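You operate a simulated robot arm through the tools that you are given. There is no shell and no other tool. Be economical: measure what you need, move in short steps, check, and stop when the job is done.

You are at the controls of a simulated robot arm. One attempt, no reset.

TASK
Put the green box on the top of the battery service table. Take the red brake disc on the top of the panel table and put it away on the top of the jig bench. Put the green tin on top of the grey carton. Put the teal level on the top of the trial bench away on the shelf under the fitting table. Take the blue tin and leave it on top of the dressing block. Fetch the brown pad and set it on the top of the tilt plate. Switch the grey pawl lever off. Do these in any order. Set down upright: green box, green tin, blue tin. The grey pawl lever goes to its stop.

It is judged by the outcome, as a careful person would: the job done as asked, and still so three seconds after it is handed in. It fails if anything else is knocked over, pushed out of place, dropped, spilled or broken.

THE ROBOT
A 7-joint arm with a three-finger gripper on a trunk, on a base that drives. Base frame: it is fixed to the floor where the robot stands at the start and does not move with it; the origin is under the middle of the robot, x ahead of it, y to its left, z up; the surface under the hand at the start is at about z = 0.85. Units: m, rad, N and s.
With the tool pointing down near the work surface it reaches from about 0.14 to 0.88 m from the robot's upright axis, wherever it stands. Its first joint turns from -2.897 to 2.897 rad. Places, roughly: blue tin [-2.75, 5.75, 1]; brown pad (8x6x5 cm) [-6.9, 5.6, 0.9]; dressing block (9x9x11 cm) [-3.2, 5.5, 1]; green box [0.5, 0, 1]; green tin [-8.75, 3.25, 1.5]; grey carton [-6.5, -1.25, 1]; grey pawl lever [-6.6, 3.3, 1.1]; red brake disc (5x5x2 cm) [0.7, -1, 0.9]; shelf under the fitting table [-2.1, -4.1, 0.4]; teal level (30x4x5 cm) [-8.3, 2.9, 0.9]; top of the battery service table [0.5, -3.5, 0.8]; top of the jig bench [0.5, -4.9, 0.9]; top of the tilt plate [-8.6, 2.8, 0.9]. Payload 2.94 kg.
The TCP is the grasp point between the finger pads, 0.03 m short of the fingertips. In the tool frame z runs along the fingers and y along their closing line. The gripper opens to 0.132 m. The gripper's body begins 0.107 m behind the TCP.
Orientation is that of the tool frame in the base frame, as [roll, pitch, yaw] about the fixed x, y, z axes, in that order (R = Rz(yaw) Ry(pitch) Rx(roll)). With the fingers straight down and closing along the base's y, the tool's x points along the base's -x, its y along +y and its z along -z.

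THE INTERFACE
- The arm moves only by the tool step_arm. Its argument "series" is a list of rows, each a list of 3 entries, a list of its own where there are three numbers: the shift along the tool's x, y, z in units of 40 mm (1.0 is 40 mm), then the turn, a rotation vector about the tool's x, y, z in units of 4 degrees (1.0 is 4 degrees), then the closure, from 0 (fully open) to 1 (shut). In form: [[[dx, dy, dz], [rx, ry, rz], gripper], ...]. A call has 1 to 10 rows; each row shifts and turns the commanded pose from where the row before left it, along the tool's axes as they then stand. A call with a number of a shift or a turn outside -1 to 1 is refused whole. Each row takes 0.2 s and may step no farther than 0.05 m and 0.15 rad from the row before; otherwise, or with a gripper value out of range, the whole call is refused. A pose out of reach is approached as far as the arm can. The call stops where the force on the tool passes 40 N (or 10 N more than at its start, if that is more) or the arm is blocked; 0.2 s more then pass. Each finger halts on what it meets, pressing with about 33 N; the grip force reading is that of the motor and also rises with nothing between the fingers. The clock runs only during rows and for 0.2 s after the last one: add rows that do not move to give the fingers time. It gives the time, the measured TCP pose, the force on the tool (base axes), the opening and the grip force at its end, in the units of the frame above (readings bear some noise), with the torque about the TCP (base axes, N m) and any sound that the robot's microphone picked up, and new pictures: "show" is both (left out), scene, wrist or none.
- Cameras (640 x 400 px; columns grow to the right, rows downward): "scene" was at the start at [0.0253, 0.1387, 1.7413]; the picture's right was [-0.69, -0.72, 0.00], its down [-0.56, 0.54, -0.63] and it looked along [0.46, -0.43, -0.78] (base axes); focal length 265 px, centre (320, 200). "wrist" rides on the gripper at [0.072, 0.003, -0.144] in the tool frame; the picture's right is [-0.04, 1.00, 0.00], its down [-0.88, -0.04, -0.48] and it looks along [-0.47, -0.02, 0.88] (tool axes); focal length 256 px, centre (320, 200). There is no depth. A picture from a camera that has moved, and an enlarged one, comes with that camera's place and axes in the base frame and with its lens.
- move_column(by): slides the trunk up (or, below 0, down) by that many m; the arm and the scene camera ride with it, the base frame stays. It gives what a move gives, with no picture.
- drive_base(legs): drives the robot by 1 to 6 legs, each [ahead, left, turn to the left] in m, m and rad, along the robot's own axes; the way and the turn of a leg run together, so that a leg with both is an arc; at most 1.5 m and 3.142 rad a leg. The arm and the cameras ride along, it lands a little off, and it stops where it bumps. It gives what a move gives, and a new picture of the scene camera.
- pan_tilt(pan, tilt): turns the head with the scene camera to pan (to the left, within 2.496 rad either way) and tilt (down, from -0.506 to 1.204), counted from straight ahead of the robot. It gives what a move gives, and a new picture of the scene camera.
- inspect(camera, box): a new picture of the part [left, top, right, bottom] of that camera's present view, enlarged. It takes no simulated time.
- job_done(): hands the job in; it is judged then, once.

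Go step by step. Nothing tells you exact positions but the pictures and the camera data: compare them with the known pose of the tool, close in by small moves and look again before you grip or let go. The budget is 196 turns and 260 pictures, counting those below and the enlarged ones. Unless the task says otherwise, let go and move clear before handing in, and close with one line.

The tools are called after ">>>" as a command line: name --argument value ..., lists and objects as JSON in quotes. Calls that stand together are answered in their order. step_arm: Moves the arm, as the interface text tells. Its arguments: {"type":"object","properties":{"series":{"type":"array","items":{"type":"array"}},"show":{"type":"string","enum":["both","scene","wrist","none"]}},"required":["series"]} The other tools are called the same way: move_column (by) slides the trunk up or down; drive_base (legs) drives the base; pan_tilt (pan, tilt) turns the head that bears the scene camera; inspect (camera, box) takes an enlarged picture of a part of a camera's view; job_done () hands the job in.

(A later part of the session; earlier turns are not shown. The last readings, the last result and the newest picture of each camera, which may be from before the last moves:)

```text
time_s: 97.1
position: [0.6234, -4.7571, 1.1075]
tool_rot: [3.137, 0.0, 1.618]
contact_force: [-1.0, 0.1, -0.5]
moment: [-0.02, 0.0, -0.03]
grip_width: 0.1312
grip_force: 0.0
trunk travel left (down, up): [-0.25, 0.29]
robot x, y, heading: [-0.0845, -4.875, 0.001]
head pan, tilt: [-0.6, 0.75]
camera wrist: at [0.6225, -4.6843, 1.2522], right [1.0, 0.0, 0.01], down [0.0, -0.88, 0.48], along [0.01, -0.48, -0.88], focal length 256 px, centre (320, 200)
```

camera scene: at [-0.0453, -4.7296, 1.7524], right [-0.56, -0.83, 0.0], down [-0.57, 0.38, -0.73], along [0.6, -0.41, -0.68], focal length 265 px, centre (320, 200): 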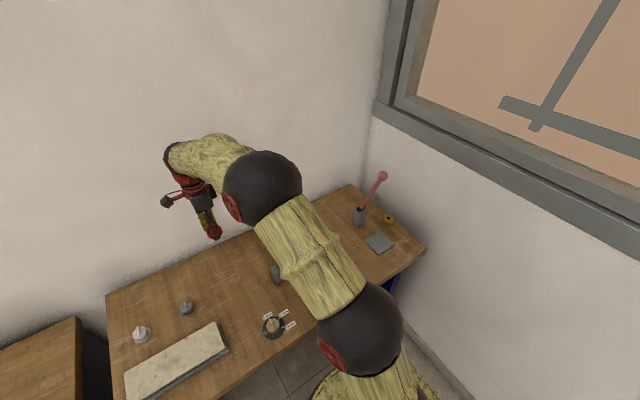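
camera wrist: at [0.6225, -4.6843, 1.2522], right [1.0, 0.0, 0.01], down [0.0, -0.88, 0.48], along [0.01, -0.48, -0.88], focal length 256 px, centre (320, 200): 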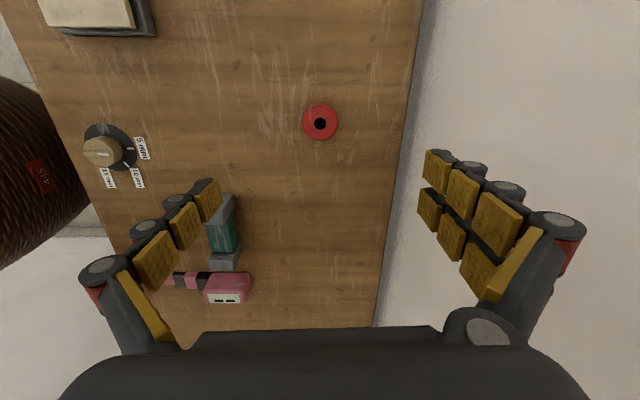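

Disc placed. Now I turn north and head towards the blue tin bench in the north, checking on the way.

>>> drive_base --legs '[[-0.36, 0, 0], [0, 0, 1.571], [1.5, 0, 0], [1.5, 0, 0]]'

>>> pan_tilt --pan 0.0 --tilt 0.3

```text
time_s: 116.7
position: [-0.4788, -1.2829, 1.1076]
tool_rot: [3.135, -0.001, -3.107]
contact_force: [-0.6, 0.1, 0.4]
moment: [0.02, 0.02, 0.02]
grip_width: 0.1316
grip_force: 0.1
trunk travel left (down, up): [-0.25, 0.29]
robot x, y, heading: [-0.3723, -1.9924, 1.564]
head pan, tilt: [-0.6, 0.75]
camera scene: at [-0.5124, -1.9519, 1.7524], right [0.82, -0.57, 0.0], down [-0.39, -0.56, -0.73], along [0.42, 0.6, -0.68], focal length 265 px, centre (320, 200)
```

scene: 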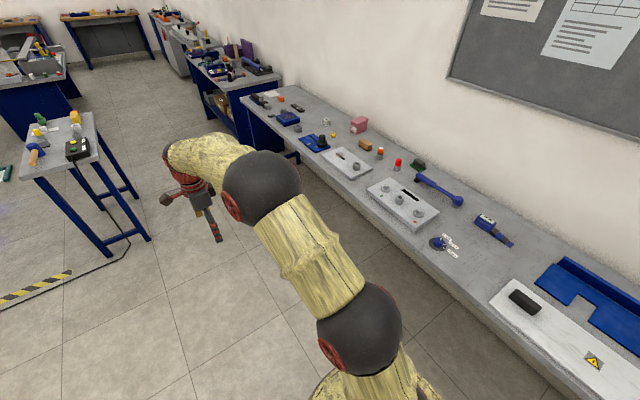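

```text
time_s: 117.7
position: [-0.4779, -1.2833, 1.1068]
tool_rot: [3.135, -0.002, -3.107]
contact_force: [-0.5, 0.1, 0.0]
moment: [0.04, -0.01, -0.01]
grip_width: 0.1321
grip_force: 0.1
trunk travel left (down, up): [-0.25, 0.29]
robot x, y, heading: [-0.3706, -1.9938, 1.564]
head pan, tilt: [0.0, 0.3]
camera scene: at [-0.559, -1.9267, 1.7927], right [1.0, -0.01, 0.0], down [0.0, -0.3, -0.95], along [0.01, 0.95, -0.3], focal length 265 px, centre (320, 200)
```

scene: 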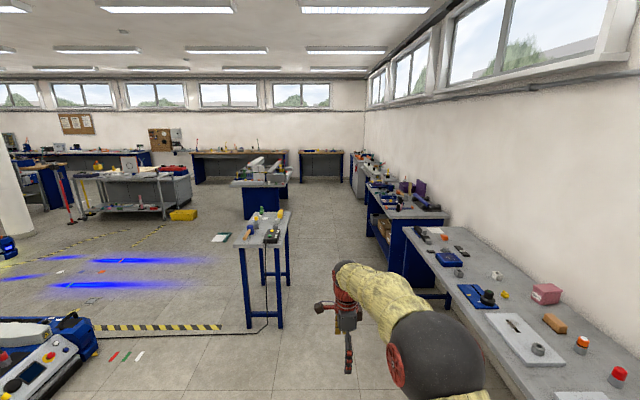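

The aisle ahead is clear at x ≈ −0.35. I continue north to about y = 4.

>>> drive_base --legs '[[1.5, -0.05, 0.0], [1.5, 0, 0.0], [1.5, 0, 0], [1.5, 0, 0]]'

>>> pan_tilt --pan 0.75 --tilt 0.4

```text
refused: leg 1 is longer than a leg can be; nothing moved
```

```text
time_s: 118.8
position: [-0.4773, -1.2821, 1.1072]
tool_rot: [3.135, 0.001, -3.105]
contact_force: [-0.1, 0.3, 0.4]
moment: [0.04, 0.02, 0.0]
grip_width: 0.132
grip_force: 0.0
trunk travel left (down, up): [-0.25, 0.29]
robot x, y, heading: [-0.3699, -1.9929, 1.561]
head pan, tilt: [0.75, 0.4]
camera scene: at [-0.6224, -1.9519, 1.7835], right [0.74, 0.68, 0.0], down [0.26, -0.29, -0.92], along [-0.62, 0.68, -0.39], focal length 265 px, centre (320, 200)
```

scene: 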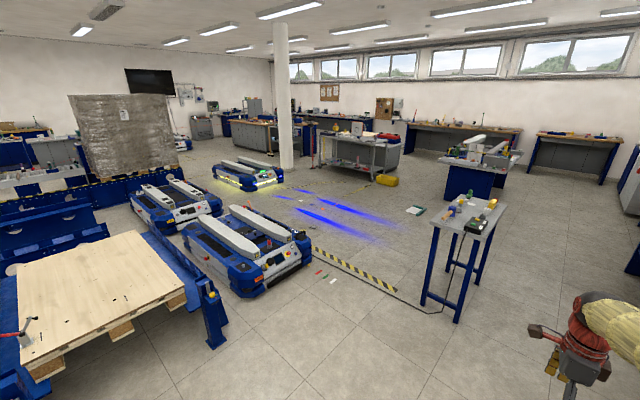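

>>> drive_base --legs '[[1.45, -0.04, 0.0], [1.5, 0, 0.0], [1.5, 0, 0], [1.5, 0, 0]]'

>>> pan_tilt --pan 0.75 --tilt 0.4

```text
time_s: 147.1
position: [-0.402, 4.6752, 1.1069]
tool_rot: [3.134, 0.0, -3.111]
contact_force: [-0.1, 0.1, -0.3]
moment: [0.04, 0.02, 0.01]
grip_width: 0.1322
grip_force: 0.1
trunk travel left (down, up): [-0.25, 0.29]
robot x, y, heading: [-0.2949, 3.9667, 1.558]
head pan, tilt: [0.75, 0.4]
camera scene: at [-0.5486, 4.0058, 1.7835], right [0.74, 0.67, 0.0], down [0.26, -0.29, -0.92], along [-0.62, 0.68, -0.39], focal length 265 px, centre (320, 200)
```

scene: 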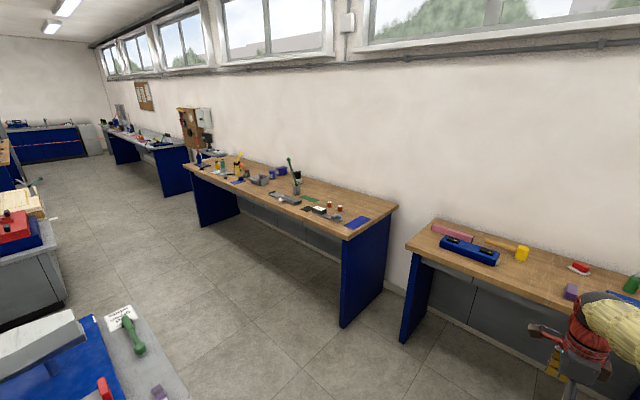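

```text
time_s: 147.7
position: [-0.4025, 4.6734, 1.1072]
tool_rot: [3.136, 0.0, -3.11]
contact_force: [-0.4, -0.3, 0.1]
moment: [0.02, 0.02, 0.03]
grip_width: 0.1321
grip_force: 0.0
trunk travel left (down, up): [-0.25, 0.29]
robot x, y, heading: [-0.2933, 3.9619, 1.563]
head pan, tilt: [0.75, 0.4]
camera scene: at [-0.5486, 4.0057, 1.7835], right [0.74, 0.67, 0.0], down [0.26, -0.29, -0.92], along [-0.62, 0.68, -0.39], focal length 265 px, centre (320, 200)
```

scene: 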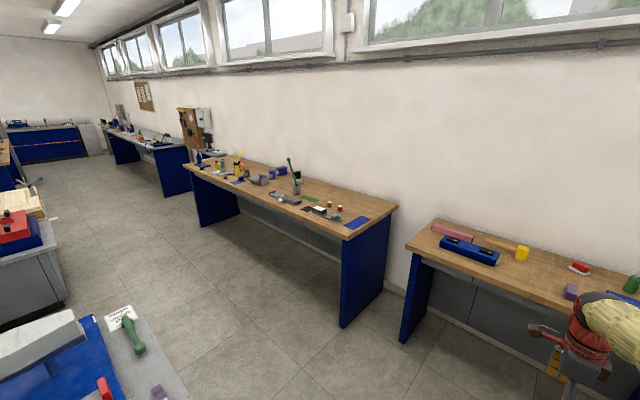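

>>> inspect --camera "scene" --box '[170, 120, 410, 260]'

```text
2.67 times, centred on (290, 190) of scene
camera zoom: at [-0.5486, 4.0057, 1.7835], right [0.74, 0.67, 0.0], down [0.26, -0.29, -0.92], along [-0.62, 0.68, -0.39], focal length 706 px, centre (400, 227)
```

zoom: 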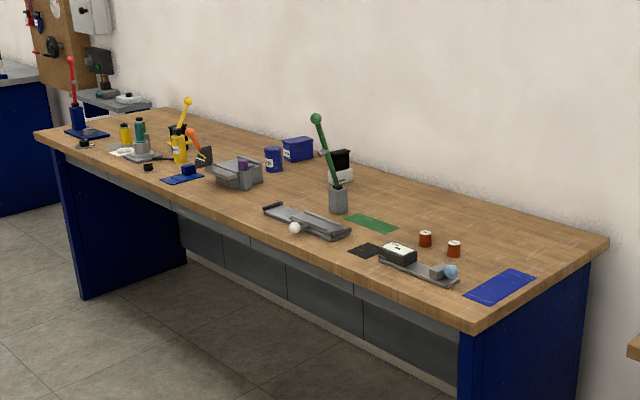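

The blue tin stands mid-bench around (−2.8, 5.7). I retract and raise the arm before sliding left along the bench front.

>>> step_arm --series '[[[0, -1, -0.5], [0, 0, 0], 0], [[0, -1, -0.5], [0, 0, 0], 0], [[0, -1, -0.5], [0, 0, 0], 0], [[0, -1, -0.5], [0, 0, 0], 0], [[0, -1, 0], [0, 0, 0], 0], [[0, -1, 0], [0, 0, 0], 0], [[0, -1, 0], [0, 0, 0], 0], [[0, 0, 0], [0, 0, 0], 0]]' --show "none"

>>> drive_base --legs '[[0.8, 0, 0.0], [0, 1.3, 0.0], [0, 1.3, 0]]'

>>> pan_tilt --pan 0.2 --tilt 0.7

```text
time_s: 149.5
position: [-0.3918, 4.3933, 1.1828]
tool_rot: [3.135, 0.0, -3.109]
contact_force: [-0.2, 0.2, -0.1]
moment: [0.03, -0.01, 0.0]
grip_width: 0.1319
grip_force: 0.0
trunk travel left (down, up): [-0.25, 0.29]
robot x, y, heading: [-0.2936, 3.9679, 1.56]
head pan, tilt: [0.75, 0.4]
```

```text
time_s: 166.0
position: [-2.9654, 5.2543, 1.1833]
tool_rot: [3.135, 0.0, -3.112]
contact_force: [0.1, -0.2, 0.6]
moment: [0.0, 0.02, -0.02]
grip_width: 0.1321
grip_force: 0.0
trunk travel left (down, up): [-0.25, 0.29]
robot x, y, heading: [-2.8707, 4.8197, 1.56]
head pan, tilt: [0.75, 0.4]
camera scene: at [-3.1231, 4.8645, 1.7835], right [0.74, 0.67, 0.0], down [0.26, -0.29, -0.92], along [-0.62, 0.68, -0.39], focal length 265 px, centre (320, 200)
```

scene: 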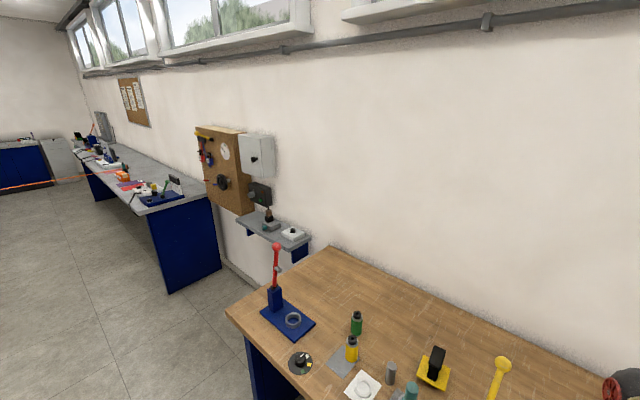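

```text
time_s: 166.9
position: [-2.9645, 5.2536, 1.1828]
tool_rot: [3.135, -0.001, -3.113]
contact_force: [0.1, 0.5, -1.5]
moment: [-0.02, 0.03, 0.02]
grip_width: 0.1323
grip_force: 0.0
trunk travel left (down, up): [-0.25, 0.29]
robot x, y, heading: [-2.8712, 4.8188, 1.557]
head pan, tilt: [0.201, 0.7]
camera scene: at [-3.0766, 4.8794, 1.7567], right [0.98, 0.19, 0.0], down [0.12, -0.63, -0.77], along [-0.14, 0.75, -0.64], focal length 265 px, centre (320, 200)
```

scene: 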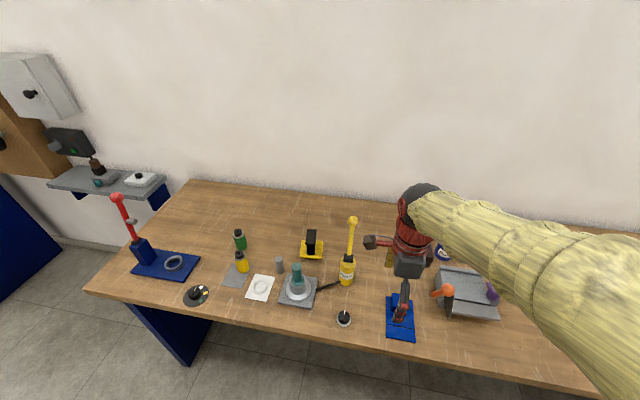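

>>> inspect --camera "scene" --box '[180, 200, 420, 350]'

>>> inspect --camera "wrist" --box '[0, 0, 640, 400]'

```text
2.67 times, centred on (300, 275) of scene
camera zoom: at [-3.0766, 4.8794, 1.7567], right [0.98, 0.19, 0.0], down [0.12, -0.63, -0.77], along [-0.14, 0.75, -0.64], focal length 706 px, centre (373, 0)
```

zoom: 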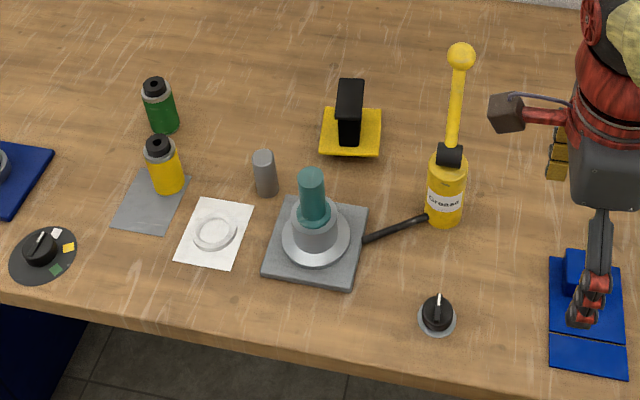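

```text
1.00 times, centred on (320, 200) of wrist (not enlarged: the box is as wide or as high as the picture)
camera zoom: at [-3.0373, 5.2543, 1.3281], right [0.01, 1.0, 0.01], down [0.88, -0.01, 0.48], along [0.48, 0.0, -0.88], focal length 256 px, centre (320, 200)
```

zoom: 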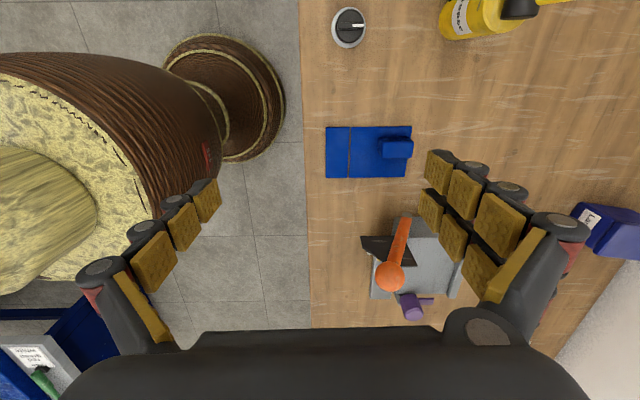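

>>> drive_base --legs '[[0, -0.7, 0.0]]'

>>> pan_tilt --pan 0.45 --tilt 0.65

>>> inspect --camera "scene" --box '[200, 150, 500, 350]'

```text
time_s: 170.8
position: [-2.2747, 5.2489, 1.1832]
tool_rot: [3.133, 0.0, -3.095]
contact_force: [0.4, 0.2, -0.2]
moment: [-0.04, -0.02, 0.02]
grip_width: 0.1321
grip_force: 0.0
trunk travel left (down, up): [-0.25, 0.29]
robot x, y, heading: [-2.1739, 4.8188, 1.572]
head pan, tilt: [0.201, 0.7]
camera scene: at [-2.381, 4.8737, 1.7567], right [0.98, 0.2, 0.0], down [0.13, -0.63, -0.76], along [-0.16, 0.75, -0.64], focal length 265 px, centre (320, 200)
```

scene: 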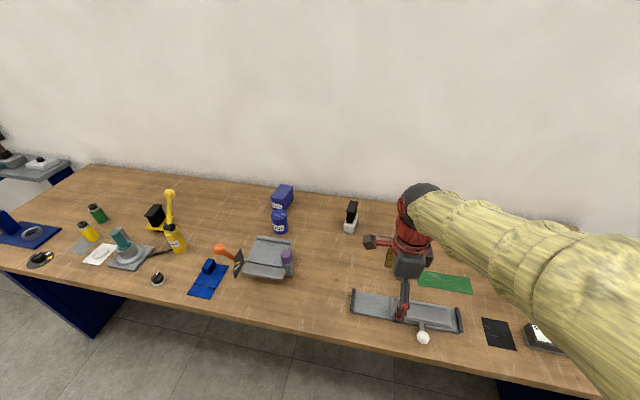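

```text
time_s: 171.5
position: [-2.275, 5.2492, 1.1835]
tool_rot: [3.135, 0.0, -3.094]
contact_force: [-0.4, 0.0, 0.5]
moment: [-0.01, -0.02, 0.0]
grip_width: 0.132
grip_force: 0.1
trunk travel left (down, up): [-0.25, 0.29]
robot x, y, heading: [-2.1706, 4.8243, 1.573]
head pan, tilt: [0.45, 0.649]
camera scene: at [-2.4021, 4.8685, 1.761], right [0.9, 0.44, 0.0], down [0.27, -0.54, -0.8], along [-0.35, 0.72, -0.6], focal length 265 px, centre (320, 200)
```

scene: 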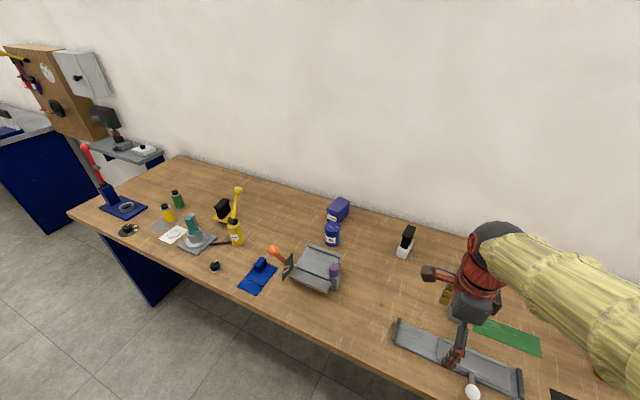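

```text
2.00 times, centred on (350, 250) of scene
camera zoom: at [-2.4021, 4.8685, 1.761], right [0.9, 0.44, 0.0], down [0.27, -0.54, -0.8], along [-0.35, 0.72, -0.6], focal length 529 px, centre (260, 100)
```

zoom: 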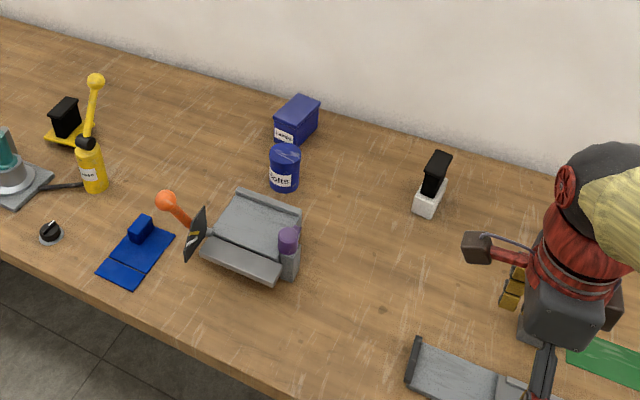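

>>> inspect --camera "scene" --box '[150, 160, 270, 260]'

>>> inspect --camera "scene" --box '[290, 180, 370, 300]'

```text
4.00 times, centred on (210, 210) of scene
camera zoom: at [-2.4021, 4.8685, 1.761], right [0.9, 0.44, 0.0], down [0.27, -0.54, -0.8], along [-0.35, 0.72, -0.6], focal length 1058 px, centre (760, 160)
```

zoom: 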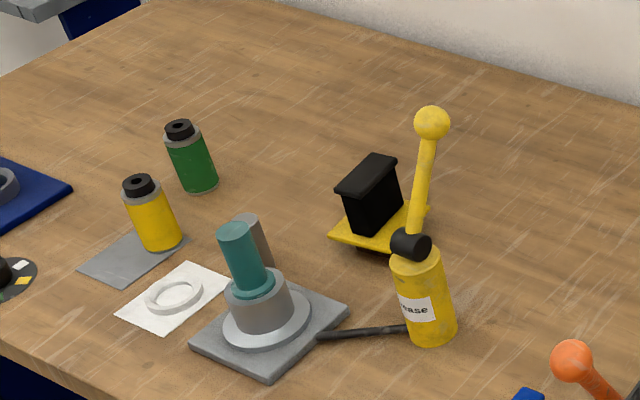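

```text
3.33 times, centred on (330, 240) of scene
camera zoom: at [-2.4021, 4.8685, 1.761], right [0.9, 0.44, 0.0], down [0.27, -0.54, -0.8], along [-0.35, 0.72, -0.6], focal length 882 px, centre (287, 67)
```

zoom: 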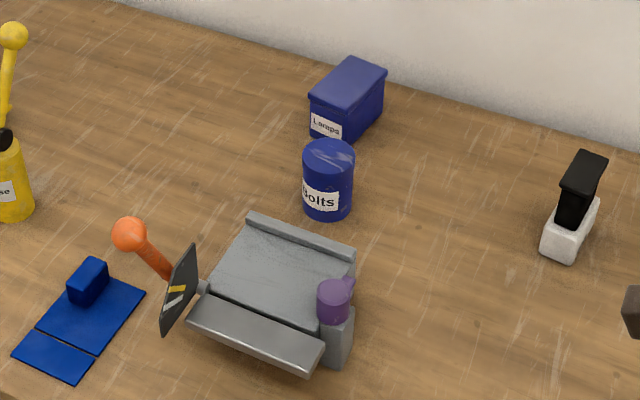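

The blue "Bolts" tin stands near (−2.73, 5.66), a "Lamps" box behind it and a vise in front, so I close along x. I turn the hand back ~87° and slide over.

>>> step_arm --series '[[[0, 0, 0], [0, 0, -1], 0], [[0, 0, 0], [0, 0, -1], 0], [[0, 0, 0], [0, 0, -1], 0], [[0, 0, 0], [0, 0, -1], 0], [[0, 0, 0], [0, 0, -1], 0], [[0, 0, 0], [0, 0, -1], 0], [[0, 0, 0], [0, 0, -1], 0], [[0, 0, 0], [0, 0, -1], 0], [[0, 0, 0], [0, 0, -1], 0], [[0, 0, 0], [0, 0, -1], 0]]' --show "none"

>>> step_arm --series '[[[0, 0, 0], [0, 0, -1], 0], [[0, 0, 0], [0, 0, -1], 0], [[0, 0, 0], [0, 0, -1], 0], [[0, 0, 0], [0, 0, -1], 0], [[0, 0, 0], [0, 0, -1], 0], [[0, 0, 0], [0, 0, -1], 0], [[0, 0, 0], [0, 0, -1], 0], [[0, 0, 0], [0, 0, -1], 0], [[0, 0, 0], [0, 0, -1], 0], [[0, 0, 0], [0, 0, -1], 0]]' --show "none"

>>> step_arm --series '[[[0, 0, 0], [0, 0, -1], 0], [[0, 0, 0], [0, 0, -0.8], 0], [[0, 0, -0.5], [0, 0, 0], 0], [[0, 0, -0.5], [0, 0, 0], 0], [[0, 0, 0], [0, 0, 0], 0]]' --show "none"

>>> drive_base --legs '[[0.05, 0.45, 0.0]]'

>>> inspect --camera "wrist" --box '[0, 0, 640, 400]'

```text
time_s: 173.7
position: [-2.2753, 5.2494, 1.1828]
tool_rot: [3.136, 0.003, -2.396]
contact_force: [-0.6, -0.1, -0.1]
moment: [0.0, 0.02, 0.02]
grip_width: 0.132
grip_force: 0.1
trunk travel left (down, up): [-0.25, 0.29]
robot x, y, heading: [-2.1738, 4.8212, 1.578]
head pan, tilt: [0.45, 0.649]
```

```text
time_s: 175.9
position: [-2.275, 5.2498, 1.1829]
tool_rot: [-3.141, 0.007, -1.697]
contact_force: [0.5, -0.4, -0.1]
moment: [-0.01, 0.02, -0.01]
grip_width: 0.1319
grip_force: 0.1
trunk travel left (down, up): [-0.25, 0.29]
robot x, y, heading: [-2.174, 4.8199, 1.572]
head pan, tilt: [0.45, 0.649]
```

```text
time_s: 177.1
position: [-2.2739, 5.2487, 1.2232]
tool_rot: [-3.141, 0.008, -1.572]
contact_force: [-0.2, 0.5, -0.6]
moment: [0.02, -0.02, 0.01]
grip_width: 0.1318
grip_force: 0.1
trunk travel left (down, up): [-0.25, 0.29]
robot x, y, heading: [-2.1734, 4.8228, 1.571]
head pan, tilt: [0.45, 0.649]
```

```text
time_s: 179.8
position: [-2.7235, 5.2975, 1.2234]
tool_rot: [3.141, 0.008, -1.567]
contact_force: [0.8, 0.3, -0.1]
moment: [0.0, -0.02, -0.02]
grip_width: 0.1322
grip_force: 0.1
trunk travel left (down, up): [-0.25, 0.29]
robot x, y, heading: [-2.617, 4.8708, 1.583]
head pan, tilt: [0.45, 0.649]
camera scene: at [-2.8494, 4.9155, 1.761], right [0.9, 0.44, 0.0], down [0.27, -0.54, -0.8], along [-0.35, 0.71, -0.6], focal length 265 px, centre (320, 200)
```

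scene: 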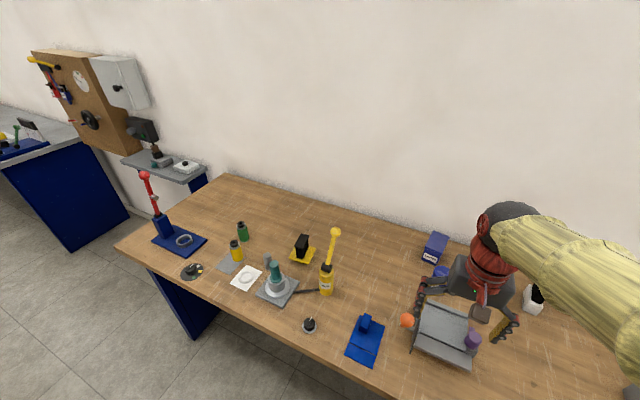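

```text
1.00 times, centred on (320, 200) of wrist (not enlarged: the box is as wide or as high as the picture)
camera zoom: at [-2.727, 5.2243, 1.3679], right [-1.0, 0.04, 0.0], down [0.04, 0.88, 0.48], along [0.02, 0.48, -0.88], focal length 256 px, centre (320, 200)
```

zoom: 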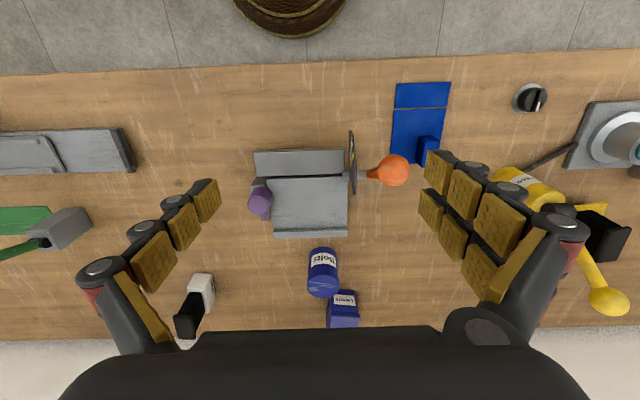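

The tin is straight ahead of the hand at about (−2.718, 5.657). I extend north at height and look again.

>>> step_arm --series '[[[-1, -0.1, 0], [0, 0, 0], 0], [[-1, 0, 0], [0, 0, 0], 0], [[-1, 0, 0], [0, 0, 0], 0], [[-1, 0, 0], [0, 0, 0], 0], [[-1, 0, 0], [0, 0, 0], 0], [[-1, 0, 0], [0, 0, 0], 0], [[-1, 0, 0], [0, 0, 0], 0], [[-1, 0, 0.5], [0, 0, 0], 0], [[-1, 0, 1], [0, 0, 0], 0], [[0, 0, 0.5], [0, 0, 0], 0]]'

```text
refused: row 9 steps farther than a row can; nothing moved
```

>>> step_arm --series '[[[-1, -0.1, 0], [0, 0, 0], 0], [[-1, 0, 0], [0, 0, 0], 0], [[-1, 0, 0], [0, 0, 0], 0], [[-1, 0, 0], [0, 0, 0], 0], [[-1, 0, 0], [0, 0, 0], 0], [[-1, 0, 0], [0, 0, 0], 0], [[-1, 0, 0], [0, 0, 0], 0], [[-1, 0, 0.5], [0, 0, 0], 0], [[-1, 0, 0.5], [0, 0, 0], 0], [[0, 0, 0.5], [0, 0, 0], 0]]'

```text
time_s: 182.0
position: [-2.7191, 5.6584, 1.1636]
tool_rot: [3.141, 0.008, -1.567]
contact_force: [0.0, 0.0, 0.1]
moment: [-0.01, -0.03, -0.01]
grip_width: 0.132
grip_force: 0.0
trunk travel left (down, up): [-0.25, 0.29]
robot x, y, heading: [-2.6187, 4.8699, 1.581]
head pan, tilt: [0.45, 0.649]
camera scene: at [-2.849, 4.9157, 1.7611], right [0.9, 0.44, 0.0], down [0.27, -0.54, -0.8], along [-0.35, 0.71, -0.6], focal length 265 px, centre (320, 200)
camera wrist: at [-2.7232, 5.5855, 1.3078], right [-1.0, 0.04, 0.0], down [0.04, 0.88, 0.48], along [0.02, 0.48, -0.88], focal length 256 px, centre (320, 200)
```

scene: 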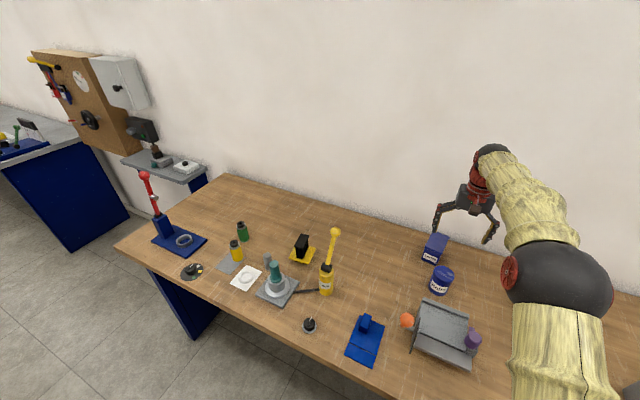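
wrist: 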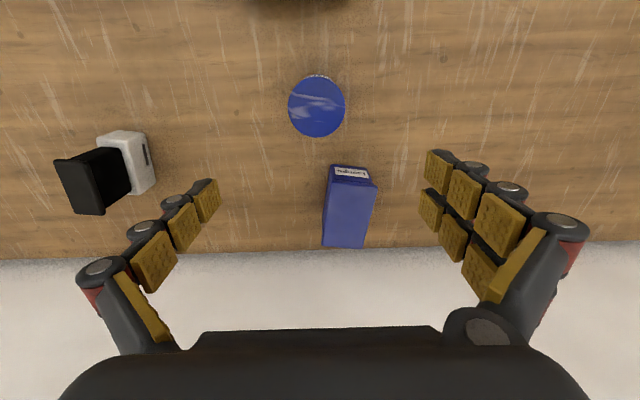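

>>> step_arm --series '[[[0.45, 0, 0.5], [0, 0, 0], 0], [[0, 0, 1], [0, 0, 0], 0], [[0, 0, 1], [0, 0, 0], 0], [[0, 0, 1], [0, 0, 0], 0], [[0, 0, 0.5], [0, 0, 0], 0], [[0, 0, 0], [0, 0, 0], 0]]'

```text
time_s: 183.4
position: [-2.7213, 5.6385, 1.006]
tool_rot: [3.141, 0.007, -1.567]
contact_force: [0.8, 0.4, 0.0]
moment: [0.01, 0.01, 0.02]
grip_width: 0.132
grip_force: 0.0
trunk travel left (down, up): [-0.25, 0.29]
robot x, y, heading: [-2.6178, 4.8677, 1.585]
head pan, tilt: [0.45, 0.649]
camera scene: at [-2.8489, 4.9155, 1.7611], right [0.9, 0.44, 0.0], down [0.27, -0.54, -0.8], along [-0.35, 0.71, -0.6], focal length 265 px, centre (320, 200)
camera wrist: at [-2.7234, 5.5661, 1.1503], right [-1.0, 0.04, 0.0], down [0.04, 0.88, 0.48], along [0.02, 0.48, -0.88], focal length 256 px, centre (320, 200)
```

scene: 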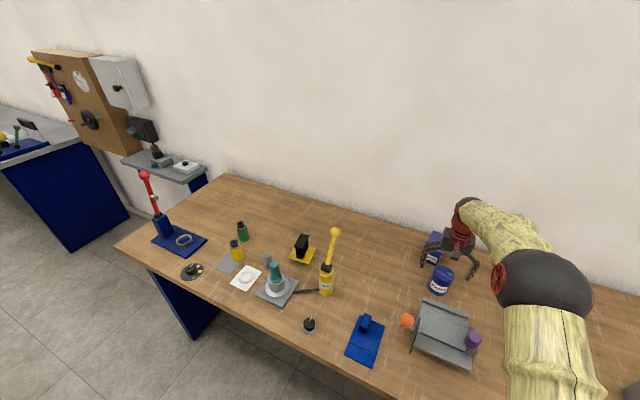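
wrist: 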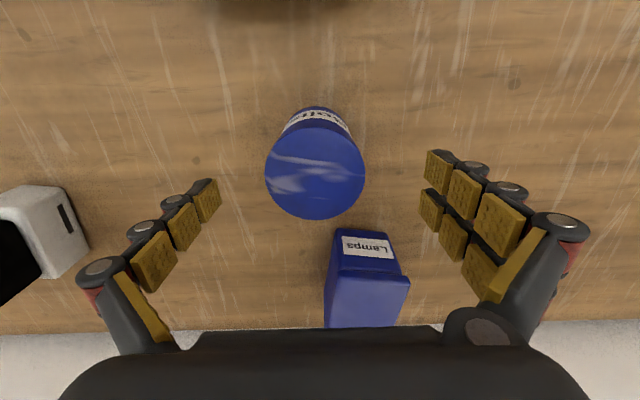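

Tin top is at z ≈ 0.98, centred between the fingers. I descend to TCP ≈ 0.935 and grip.

>>> step_arm --series '[[[0.1, -0.07, 0.6], [0, 0, 0], 0], [[0, 0, 0.6], [0, 0, 0], 0], [[0, 0, 0.55], [0, 0, 0], 0], [[0, 0, 0], [0, 0, 0], 0.3], [[0, 0, 0], [0, 0, 0], 1], [[0, 0, 0], [0, 0, 0], 1], [[0, 0, 0], [0, 0, 0], 1], [[0, 0, 0], [0, 0, 0], 1], [[0, 0, 0], [0, 0, 0], 1]]' --show "wrist"

```text
time_s: 185.4
position: [-2.717, 5.6362, 0.9373]
tool_rot: [3.141, 0.007, -1.568]
contact_force: [1.2, 0.1, 1.0]
moment: [0.0, -0.17, 0.02]
grip_width: 0.0662
grip_force: 25.1
trunk travel left (down, up): [-0.25, 0.29]
robot x, y, heading: [-2.6166, 4.8692, 1.58]
head pan, tilt: [0.45, 0.649]
camera wrist: at [-2.7205, 5.5639, 1.082], right [-1.0, 0.04, 0.0], down [0.04, 0.88, 0.48], along [0.02, 0.48, -0.88], focal length 256 px, centre (320, 200)
```

wrist: 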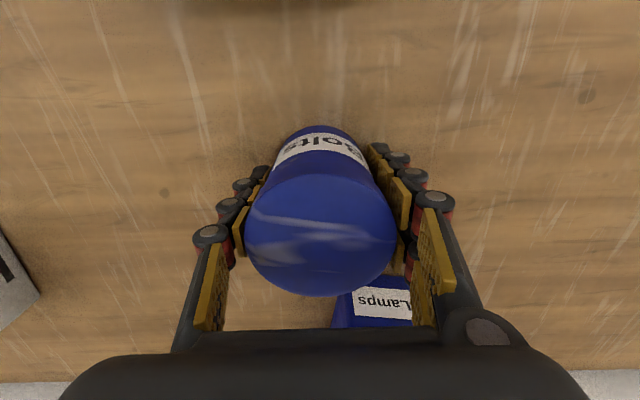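

Gripped. I lift high over the grease lever (ball top ~1.17) and slide left over the yellow-based black block.

>>> step_arm --series '[[[0, 0, -0.5], [0, 0, 0], 1], [[0, 0, -1], [0, 0, 0], 1], [[0, 0, -1], [0, 0, 0], 1], [[0, 0, -1], [0, 0, 0], 1], [[0, 0, -1], [0, 0, 0], 1], [[0, 0, -1], [0, 0, 0], 1], [[0, 0, -1], [0, 0, 0], 1], [[0, 0, -1], [0, 0, 0], 1], [[0, 0, -1], [0, 0, 0], 1], [[0, 0, -0.6], [0, 0, 0], 1]]' --show "none"

>>> drive_base --legs '[[0, 0.45, 0.0]]'

>>> inspect --camera "wrist" --box '[0, 0, 640, 400]'

```text
time_s: 187.6
position: [-2.717, 5.6342, 1.3006]
tool_rot: [-3.141, 0.007, -1.568]
contact_force: [0.5, -0.6, -3.7]
moment: [0.01, 0.0, 0.01]
grip_width: 0.0657
grip_force: 32.9
trunk travel left (down, up): [-0.25, 0.29]
robot x, y, heading: [-2.6195, 4.8704, 1.582]
head pan, tilt: [0.45, 0.649]
```

```text
time_s: 190.3
position: [-3.1539, 5.6313, 1.3001]
tool_rot: [-3.14, 0.007, -1.568]
contact_force: [-0.6, -0.7, -5.1]
moment: [-0.01, -0.03, -0.02]
grip_width: 0.0659
grip_force: 32.5
trunk travel left (down, up): [-0.25, 0.29]
robot x, y, heading: [-3.0578, 4.8618, 1.578]
head pan, tilt: [0.45, 0.649]
camera scene: at [-3.2874, 4.9121, 1.7609], right [0.9, 0.44, 0.0], down [0.27, -0.54, -0.8], along [-0.35, 0.71, -0.61], focal length 265 px, centre (320, 200)
```

scene: 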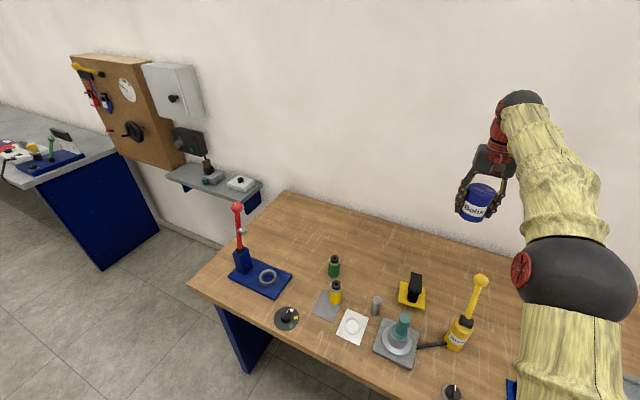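

```text
1.00 times, centred on (320, 200) of wrist (not enlarged: the box is as wide or as high as the picture)
camera zoom: at [-3.1579, 5.5584, 1.4433], right [-1.0, 0.04, 0.0], down [0.04, 0.88, 0.48], along [0.02, 0.48, -0.88], focal length 256 px, centre (320, 200)
```

zoom: 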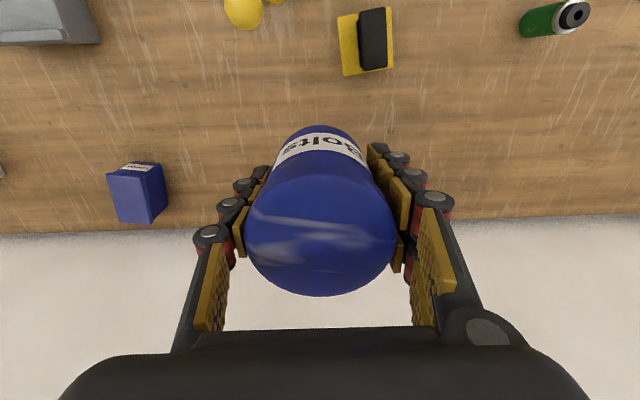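

>>> inspect --camera "wrist" --box '[300, 0, 440, 100]'

>>> inspect --camera "scene" --box '[330, 240, 510, 380]'

```text
4.00 times, centred on (370, 50) of wrist
camera zoom: at [-3.1579, 5.5584, 1.4433], right [-1.0, 0.04, 0.0], down [0.04, 0.88, 0.48], along [0.02, 0.48, -0.88], focal length 1024 px, centre (120, 800)
```

zoom: 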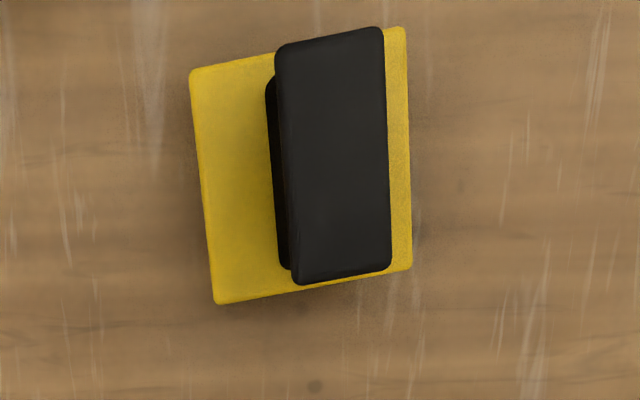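

```text
2.86 times, centred on (420, 310) of scene
camera zoom: at [-3.2874, 4.9121, 1.7609], right [0.9, 0.44, 0.0], down [0.27, -0.54, -0.8], along [-0.35, 0.71, -0.61], focal length 756 px, centre (34, -114)
```

zoom: 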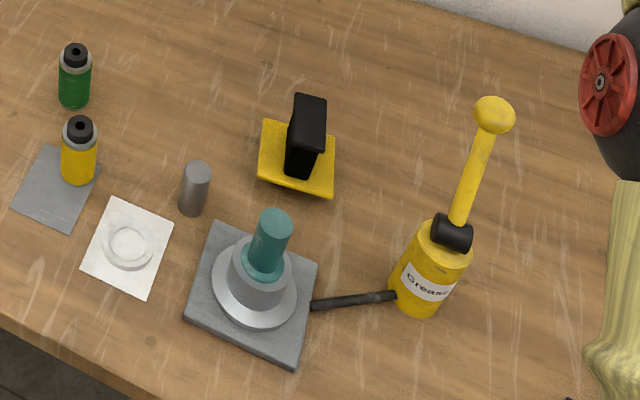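

That matches the dressing block (9×9 base, flat black top ~4×9 cm) centred at about (−3.242, 5.533). I move over it.

>>> step_arm --series '[[[0.6, 0.55, 0], [0, 0, 0], 1], [[0.6, 0.55, 0], [0, 0, 0], 1], [[0.6, 0.55, 0], [0, 0, 0], 1], [[0.65, 0.55, 0], [0, 0, 0], 1], [[0, 0, 1], [0, 0, 0], 1], [[0, 0, 1], [0, 0, 0], 1], [[0, 0, 0.5], [0, 0, 0], 1], [[0, 0, 0], [0, 0, 0], 1]]'

```text
time_s: 192.1
position: [-3.2436, 5.5344, 1.1984]
tool_rot: [-3.142, 0.006, -1.568]
contact_force: [0.0, 0.5, -3.7]
moment: [-0.02, 0.03, -0.02]
grip_width: 0.0659
grip_force: 32.4
trunk travel left (down, up): [-0.25, 0.29]
robot x, y, heading: [-3.0573, 4.8619, 1.577]
head pan, tilt: [0.45, 0.649]
camera scene: at [-3.2869, 4.912, 1.761], right [0.9, 0.44, 0.0], down [0.27, -0.54, -0.8], along [-0.35, 0.71, -0.61], focal length 265 px, centre (320, 200)
camera wrist: at [-3.247, 5.4617, 1.3422], right [-1.0, 0.04, 0.0], down [0.04, 0.88, 0.48], along [0.02, 0.48, -0.88], focal length 256 px, centre (320, 200)
```

scene: 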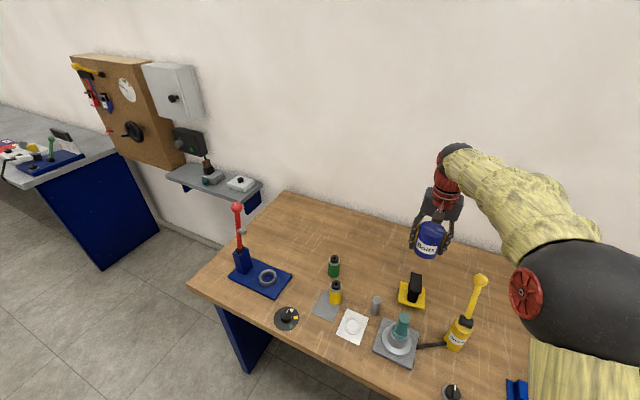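
wrist: 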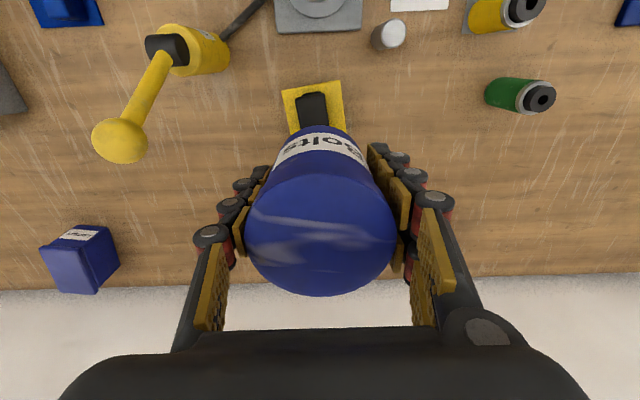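

Alignment is good. I lower to just above the block.

>>> step_arm --series '[[[-0.1, -0.08, 0.8], [0, 0, 0], 1], [[0, 0, 0.8], [0, 0, 0], 1], [[0, 0, 0.8], [0, 0, 0], 1], [[0, 0, 0.8], [0, 0, 0], 1], [[0, 0, 0], [0, 0, 0], 1]]'

>>> inspect --camera "scene" --box '[350, 200, 500, 320]'

```text
time_s: 193.3
position: [-3.2394, 5.5376, 1.0683]
tool_rot: [3.141, 0.007, -1.568]
contact_force: [0.9, -0.2, -4.6]
moment: [0.0, 0.01, -0.02]
grip_width: 0.0656
grip_force: 32.9
trunk travel left (down, up): [-0.25, 0.29]
robot x, y, heading: [-3.0618, 4.8662, 1.577]
head pan, tilt: [0.45, 0.649]
camera scene: at [-3.287, 4.9119, 1.761], right [0.9, 0.44, 0.0], down [0.27, -0.54, -0.8], along [-0.35, 0.71, -0.6], focal length 265 px, centre (320, 200)
camera wrist: at [-3.2434, 5.4648, 1.2125], right [-1.0, 0.04, 0.0], down [0.04, 0.88, 0.48], along [0.02, 0.48, -0.88], focal length 256 px, centre (320, 200)
```

scene: 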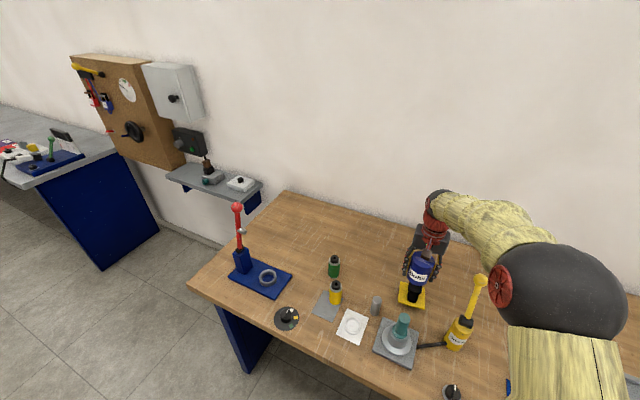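
wrist: 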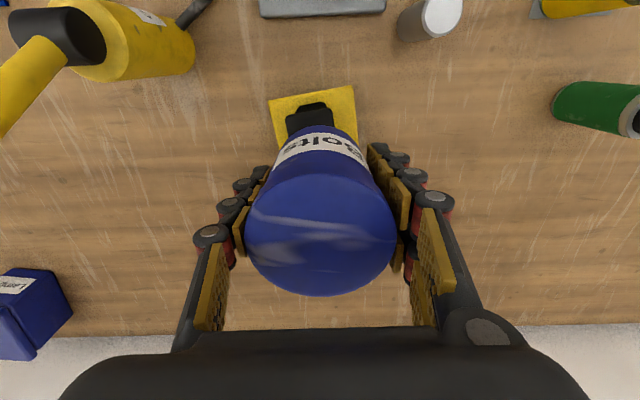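

```text
3.33 times, centred on (425, 260) of scene
camera zoom: at [-3.287, 4.9119, 1.761], right [0.9, 0.44, 0.0], down [0.27, -0.54, -0.8], along [-0.35, 0.71, -0.6], focal length 882 px, centre (-30, 0)
```

zoom: 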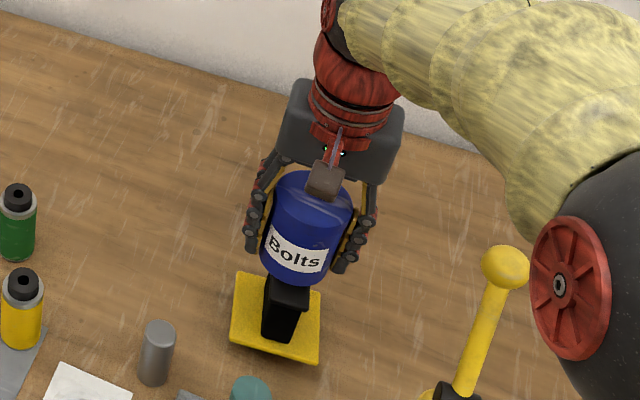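

Well aligned. I lower in small steps to contact.

>>> step_arm --series '[[[0, 0, 0.15], [0, 0, 0], 1], [[0, 0, 0.1], [0, 0, 0], 1], [[0, 0, 0.1], [0, 0, 0], 1], [[0, 0, 0.08], [0, 0, 0], 1], [[0, 0, 0], [0, 0, 0], 1]]' --show "none"

```text
time_s: 194.5
position: [-3.2411, 5.537, 1.0539]
tool_rot: [3.141, 0.008, -1.568]
contact_force: [0.0, 0.0, -3.0]
moment: [0.0, -0.01, 0.0]
grip_width: 0.0657
grip_force: 33.1
trunk travel left (down, up): [-0.25, 0.29]
robot x, y, heading: [-3.0588, 4.863, 1.581]
head pan, tilt: [0.45, 0.649]
```

>>> step_arm --series '[[[0, 0, 0.07], [0, 0, 0], 1], [[0, 0, 0.07], [0, 0, 0], 1], [[0, 0, 0], [0, 0, 0], 1]]' --show "none"

```text
time_s: 195.3
position: [-3.2387, 5.5386, 1.0468]
tool_rot: [3.141, 0.008, -1.567]
contact_force: [-1.0, 0.2, 0.3]
moment: [-0.09, -0.03, -0.06]
grip_width: 0.0657
grip_force: 33.2
trunk travel left (down, up): [-0.25, 0.29]
robot x, y, heading: [-3.0595, 4.8638, 1.579]
head pan, tilt: [0.45, 0.649]
```

>>> step_arm --series '[[[0, 0, 0.04], [0, 0, 0], 1], [[0, 0, 0], [0, 0, 0], 1]]' --show "none"

```text
time_s: 195.9
position: [-3.2394, 5.5366, 1.0466]
tool_rot: [3.14, 0.008, -1.569]
contact_force: [0.3, 2.3, 8.3]
moment: [-0.2, -0.05, 0.0]
grip_width: 0.0656
grip_force: 33.1
trunk travel left (down, up): [-0.25, 0.29]
robot x, y, heading: [-3.0566, 4.8614, 1.58]
head pan, tilt: [0.45, 0.649]
```

Seated on the block. I release slowly and rise.

>>> step_arm --series '[[[0, 0, -0.03], [0, 0, 0], 1], [[0, 0, 0], [0, 0, 0], 0.45], [[0, 0, 0], [0, 0, 0], 0.3], [[0, 0, 0], [0, 0, 0], 0.15], [[0, 0, 0], [0, 0, 0], 0.15], [[0, 0, -0.5], [0, 0, 0], 0.15], [[0, 0, -1], [0, 0, 0], 0.15], [[0, 0, -1], [0, 0, 0], 0.15], [[0, 0, -1], [0, 0, 0], 0], [[0, 0, -1], [0, 0, 0], 0]]'

```text
time_s: 198.1
position: [-3.2374, 5.5346, 1.2295]
tool_rot: [-3.14, 0.006, -1.566]
contact_force: [-0.4, -1.1, -0.5]
moment: [0.0, 0.03, 0.05]
grip_width: 0.1322
grip_force: 0.1
trunk travel left (down, up): [-0.25, 0.29]
robot x, y, heading: [-3.0573, 4.8619, 1.58]
head pan, tilt: [0.45, 0.649]
camera scene: at [-3.2867, 4.9111, 1.7611], right [0.9, 0.44, 0.0], down [0.27, -0.54, -0.8], along [-0.35, 0.71, -0.6], focal length 265 px, centre (320, 200)
camera wrist: at [-3.2415, 5.4622, 1.3732], right [-1.0, 0.04, 0.0], down [0.04, 0.88, 0.48], along [0.02, 0.48, -0.88], focal length 256 px, centre (320, 200)
```

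scene: 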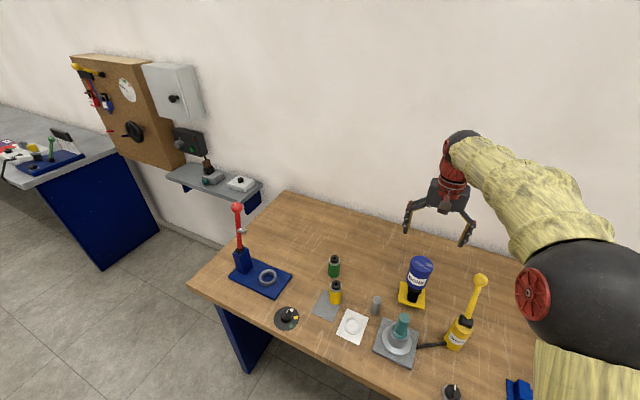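
wrist: 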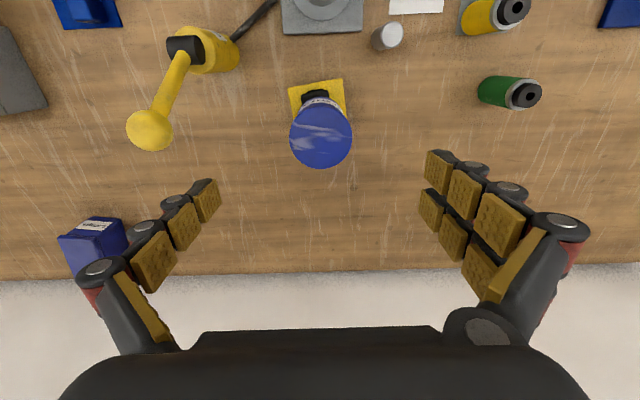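

Blue tin stands on the dressing block. I retract the arm and look west toward the brown pad.

>>> step_arm --series '[[[1, 0, -0.2], [0, 0, 0], 0], [[1, 0, 0], [0, 0, 0], 0], [[1, 0, 0], [0, 0, 0], 0], [[1, 0, 0], [0, 0, 0], 0], [[1, 0, 0], [0, 0, 0], 0], [[1, 0, 0], [0, 0, 0], 0], [[1, 0, 0], [0, 0, 0], 0], [[0, 0, 0], [0, 0, 0], 0]]' --show "none"

>>> pan_tilt --pan 1.4 --tilt 0.35

```text
time_s: 199.9
position: [-3.2386, 5.2542, 1.2328]
tool_rot: [-3.141, 0.005, -1.568]
contact_force: [-0.8, -0.3, -0.2]
moment: [0.06, 0.03, 0.0]
grip_width: 0.132
grip_force: 0.1
trunk travel left (down, up): [-0.25, 0.29]
robot x, y, heading: [-3.0579, 4.8641, 1.581]
head pan, tilt: [0.45, 0.649]
```

```text
time_s: 201.1
position: [-3.2396, 5.2549, 1.2324]
tool_rot: [3.141, 0.007, -1.568]
contact_force: [-0.7, -0.1, -0.3]
moment: [-0.02, 0.01, -0.02]
grip_width: 0.1319
grip_force: 0.1
trunk travel left (down, up): [-0.25, 0.29]
robot x, y, heading: [-3.0578, 4.862, 1.58]
head pan, tilt: [1.4, 0.351]
camera scene: at [-3.3402, 4.8486, 1.7881], right [0.16, 0.99, 0.0], down [0.34, -0.06, -0.94], along [-0.93, 0.15, -0.34], focal length 265 px, centre (320, 200)
```

scene: 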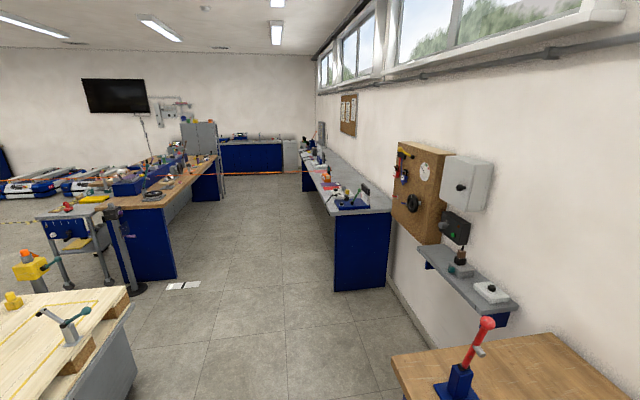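

Clear aisle to the west. I back off slightly and drive left along the grey bench to x ≈ −6.8.

>>> drive_base --legs '[[-0.15, 0, -0.01], [0, 1.25, 0], [0, 1.25, 0], [0, 1.25, 0]]'

>>> pan_tilt --pan 0.3 --tilt 0.65

```text
time_s: 219.9
position: [-6.9032, 5.1932, 1.2329]
tool_rot: [3.142, 0.007, -1.62]
contact_force: [-0.1, -0.5, 1.0]
moment: [0.04, 0.0, 0.02]
grip_width: 0.1319
grip_force: 0.0
trunk travel left (down, up): [-0.25, 0.29]
robot x, y, heading: [-6.7445, 4.7922, 1.53]
head pan, tilt: [1.4, 0.351]
camera scene: at [-7.0248, 4.7926, 1.7881], right [0.21, 0.98, 0.0], down [0.34, -0.07, -0.94], along [-0.92, 0.2, -0.34], focal length 265 px, centre (320, 200)
```

scene: 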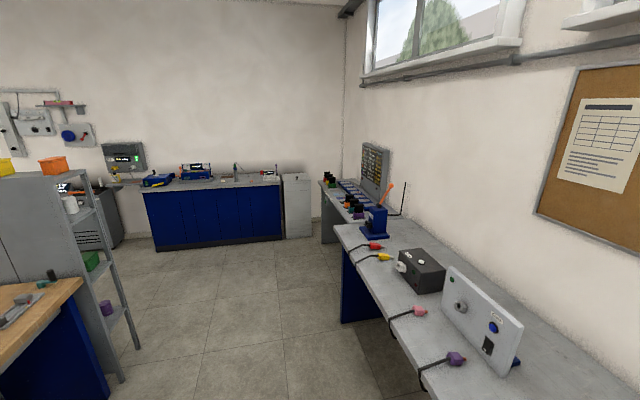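

```text
time_s: 221.2
position: [-6.9031, 5.1923, 1.2335]
tool_rot: [3.141, 0.006, -1.62]
contact_force: [-0.3, 0.6, -0.4]
moment: [0.0, 0.0, -0.02]
grip_width: 0.1319
grip_force: 0.2
trunk travel left (down, up): [-0.25, 0.29]
robot x, y, heading: [-6.7425, 4.7946, 1.532]
head pan, tilt: [0.3, 0.649]
camera scene: at [-6.9559, 4.8568, 1.7611], right [0.97, 0.26, 0.0], down [0.15, -0.58, -0.8], along [-0.2, 0.77, -0.6], focal length 265 px, centre (320, 200)
```

scene: 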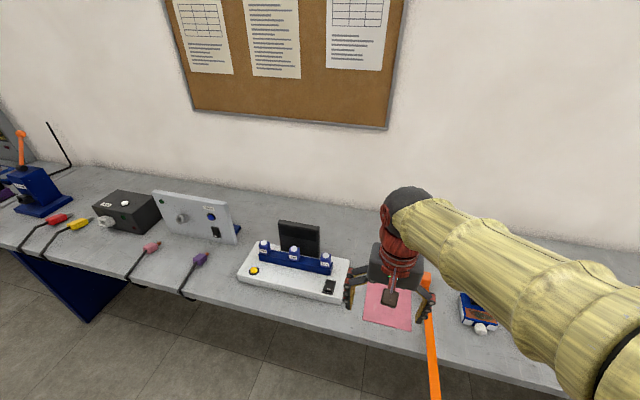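

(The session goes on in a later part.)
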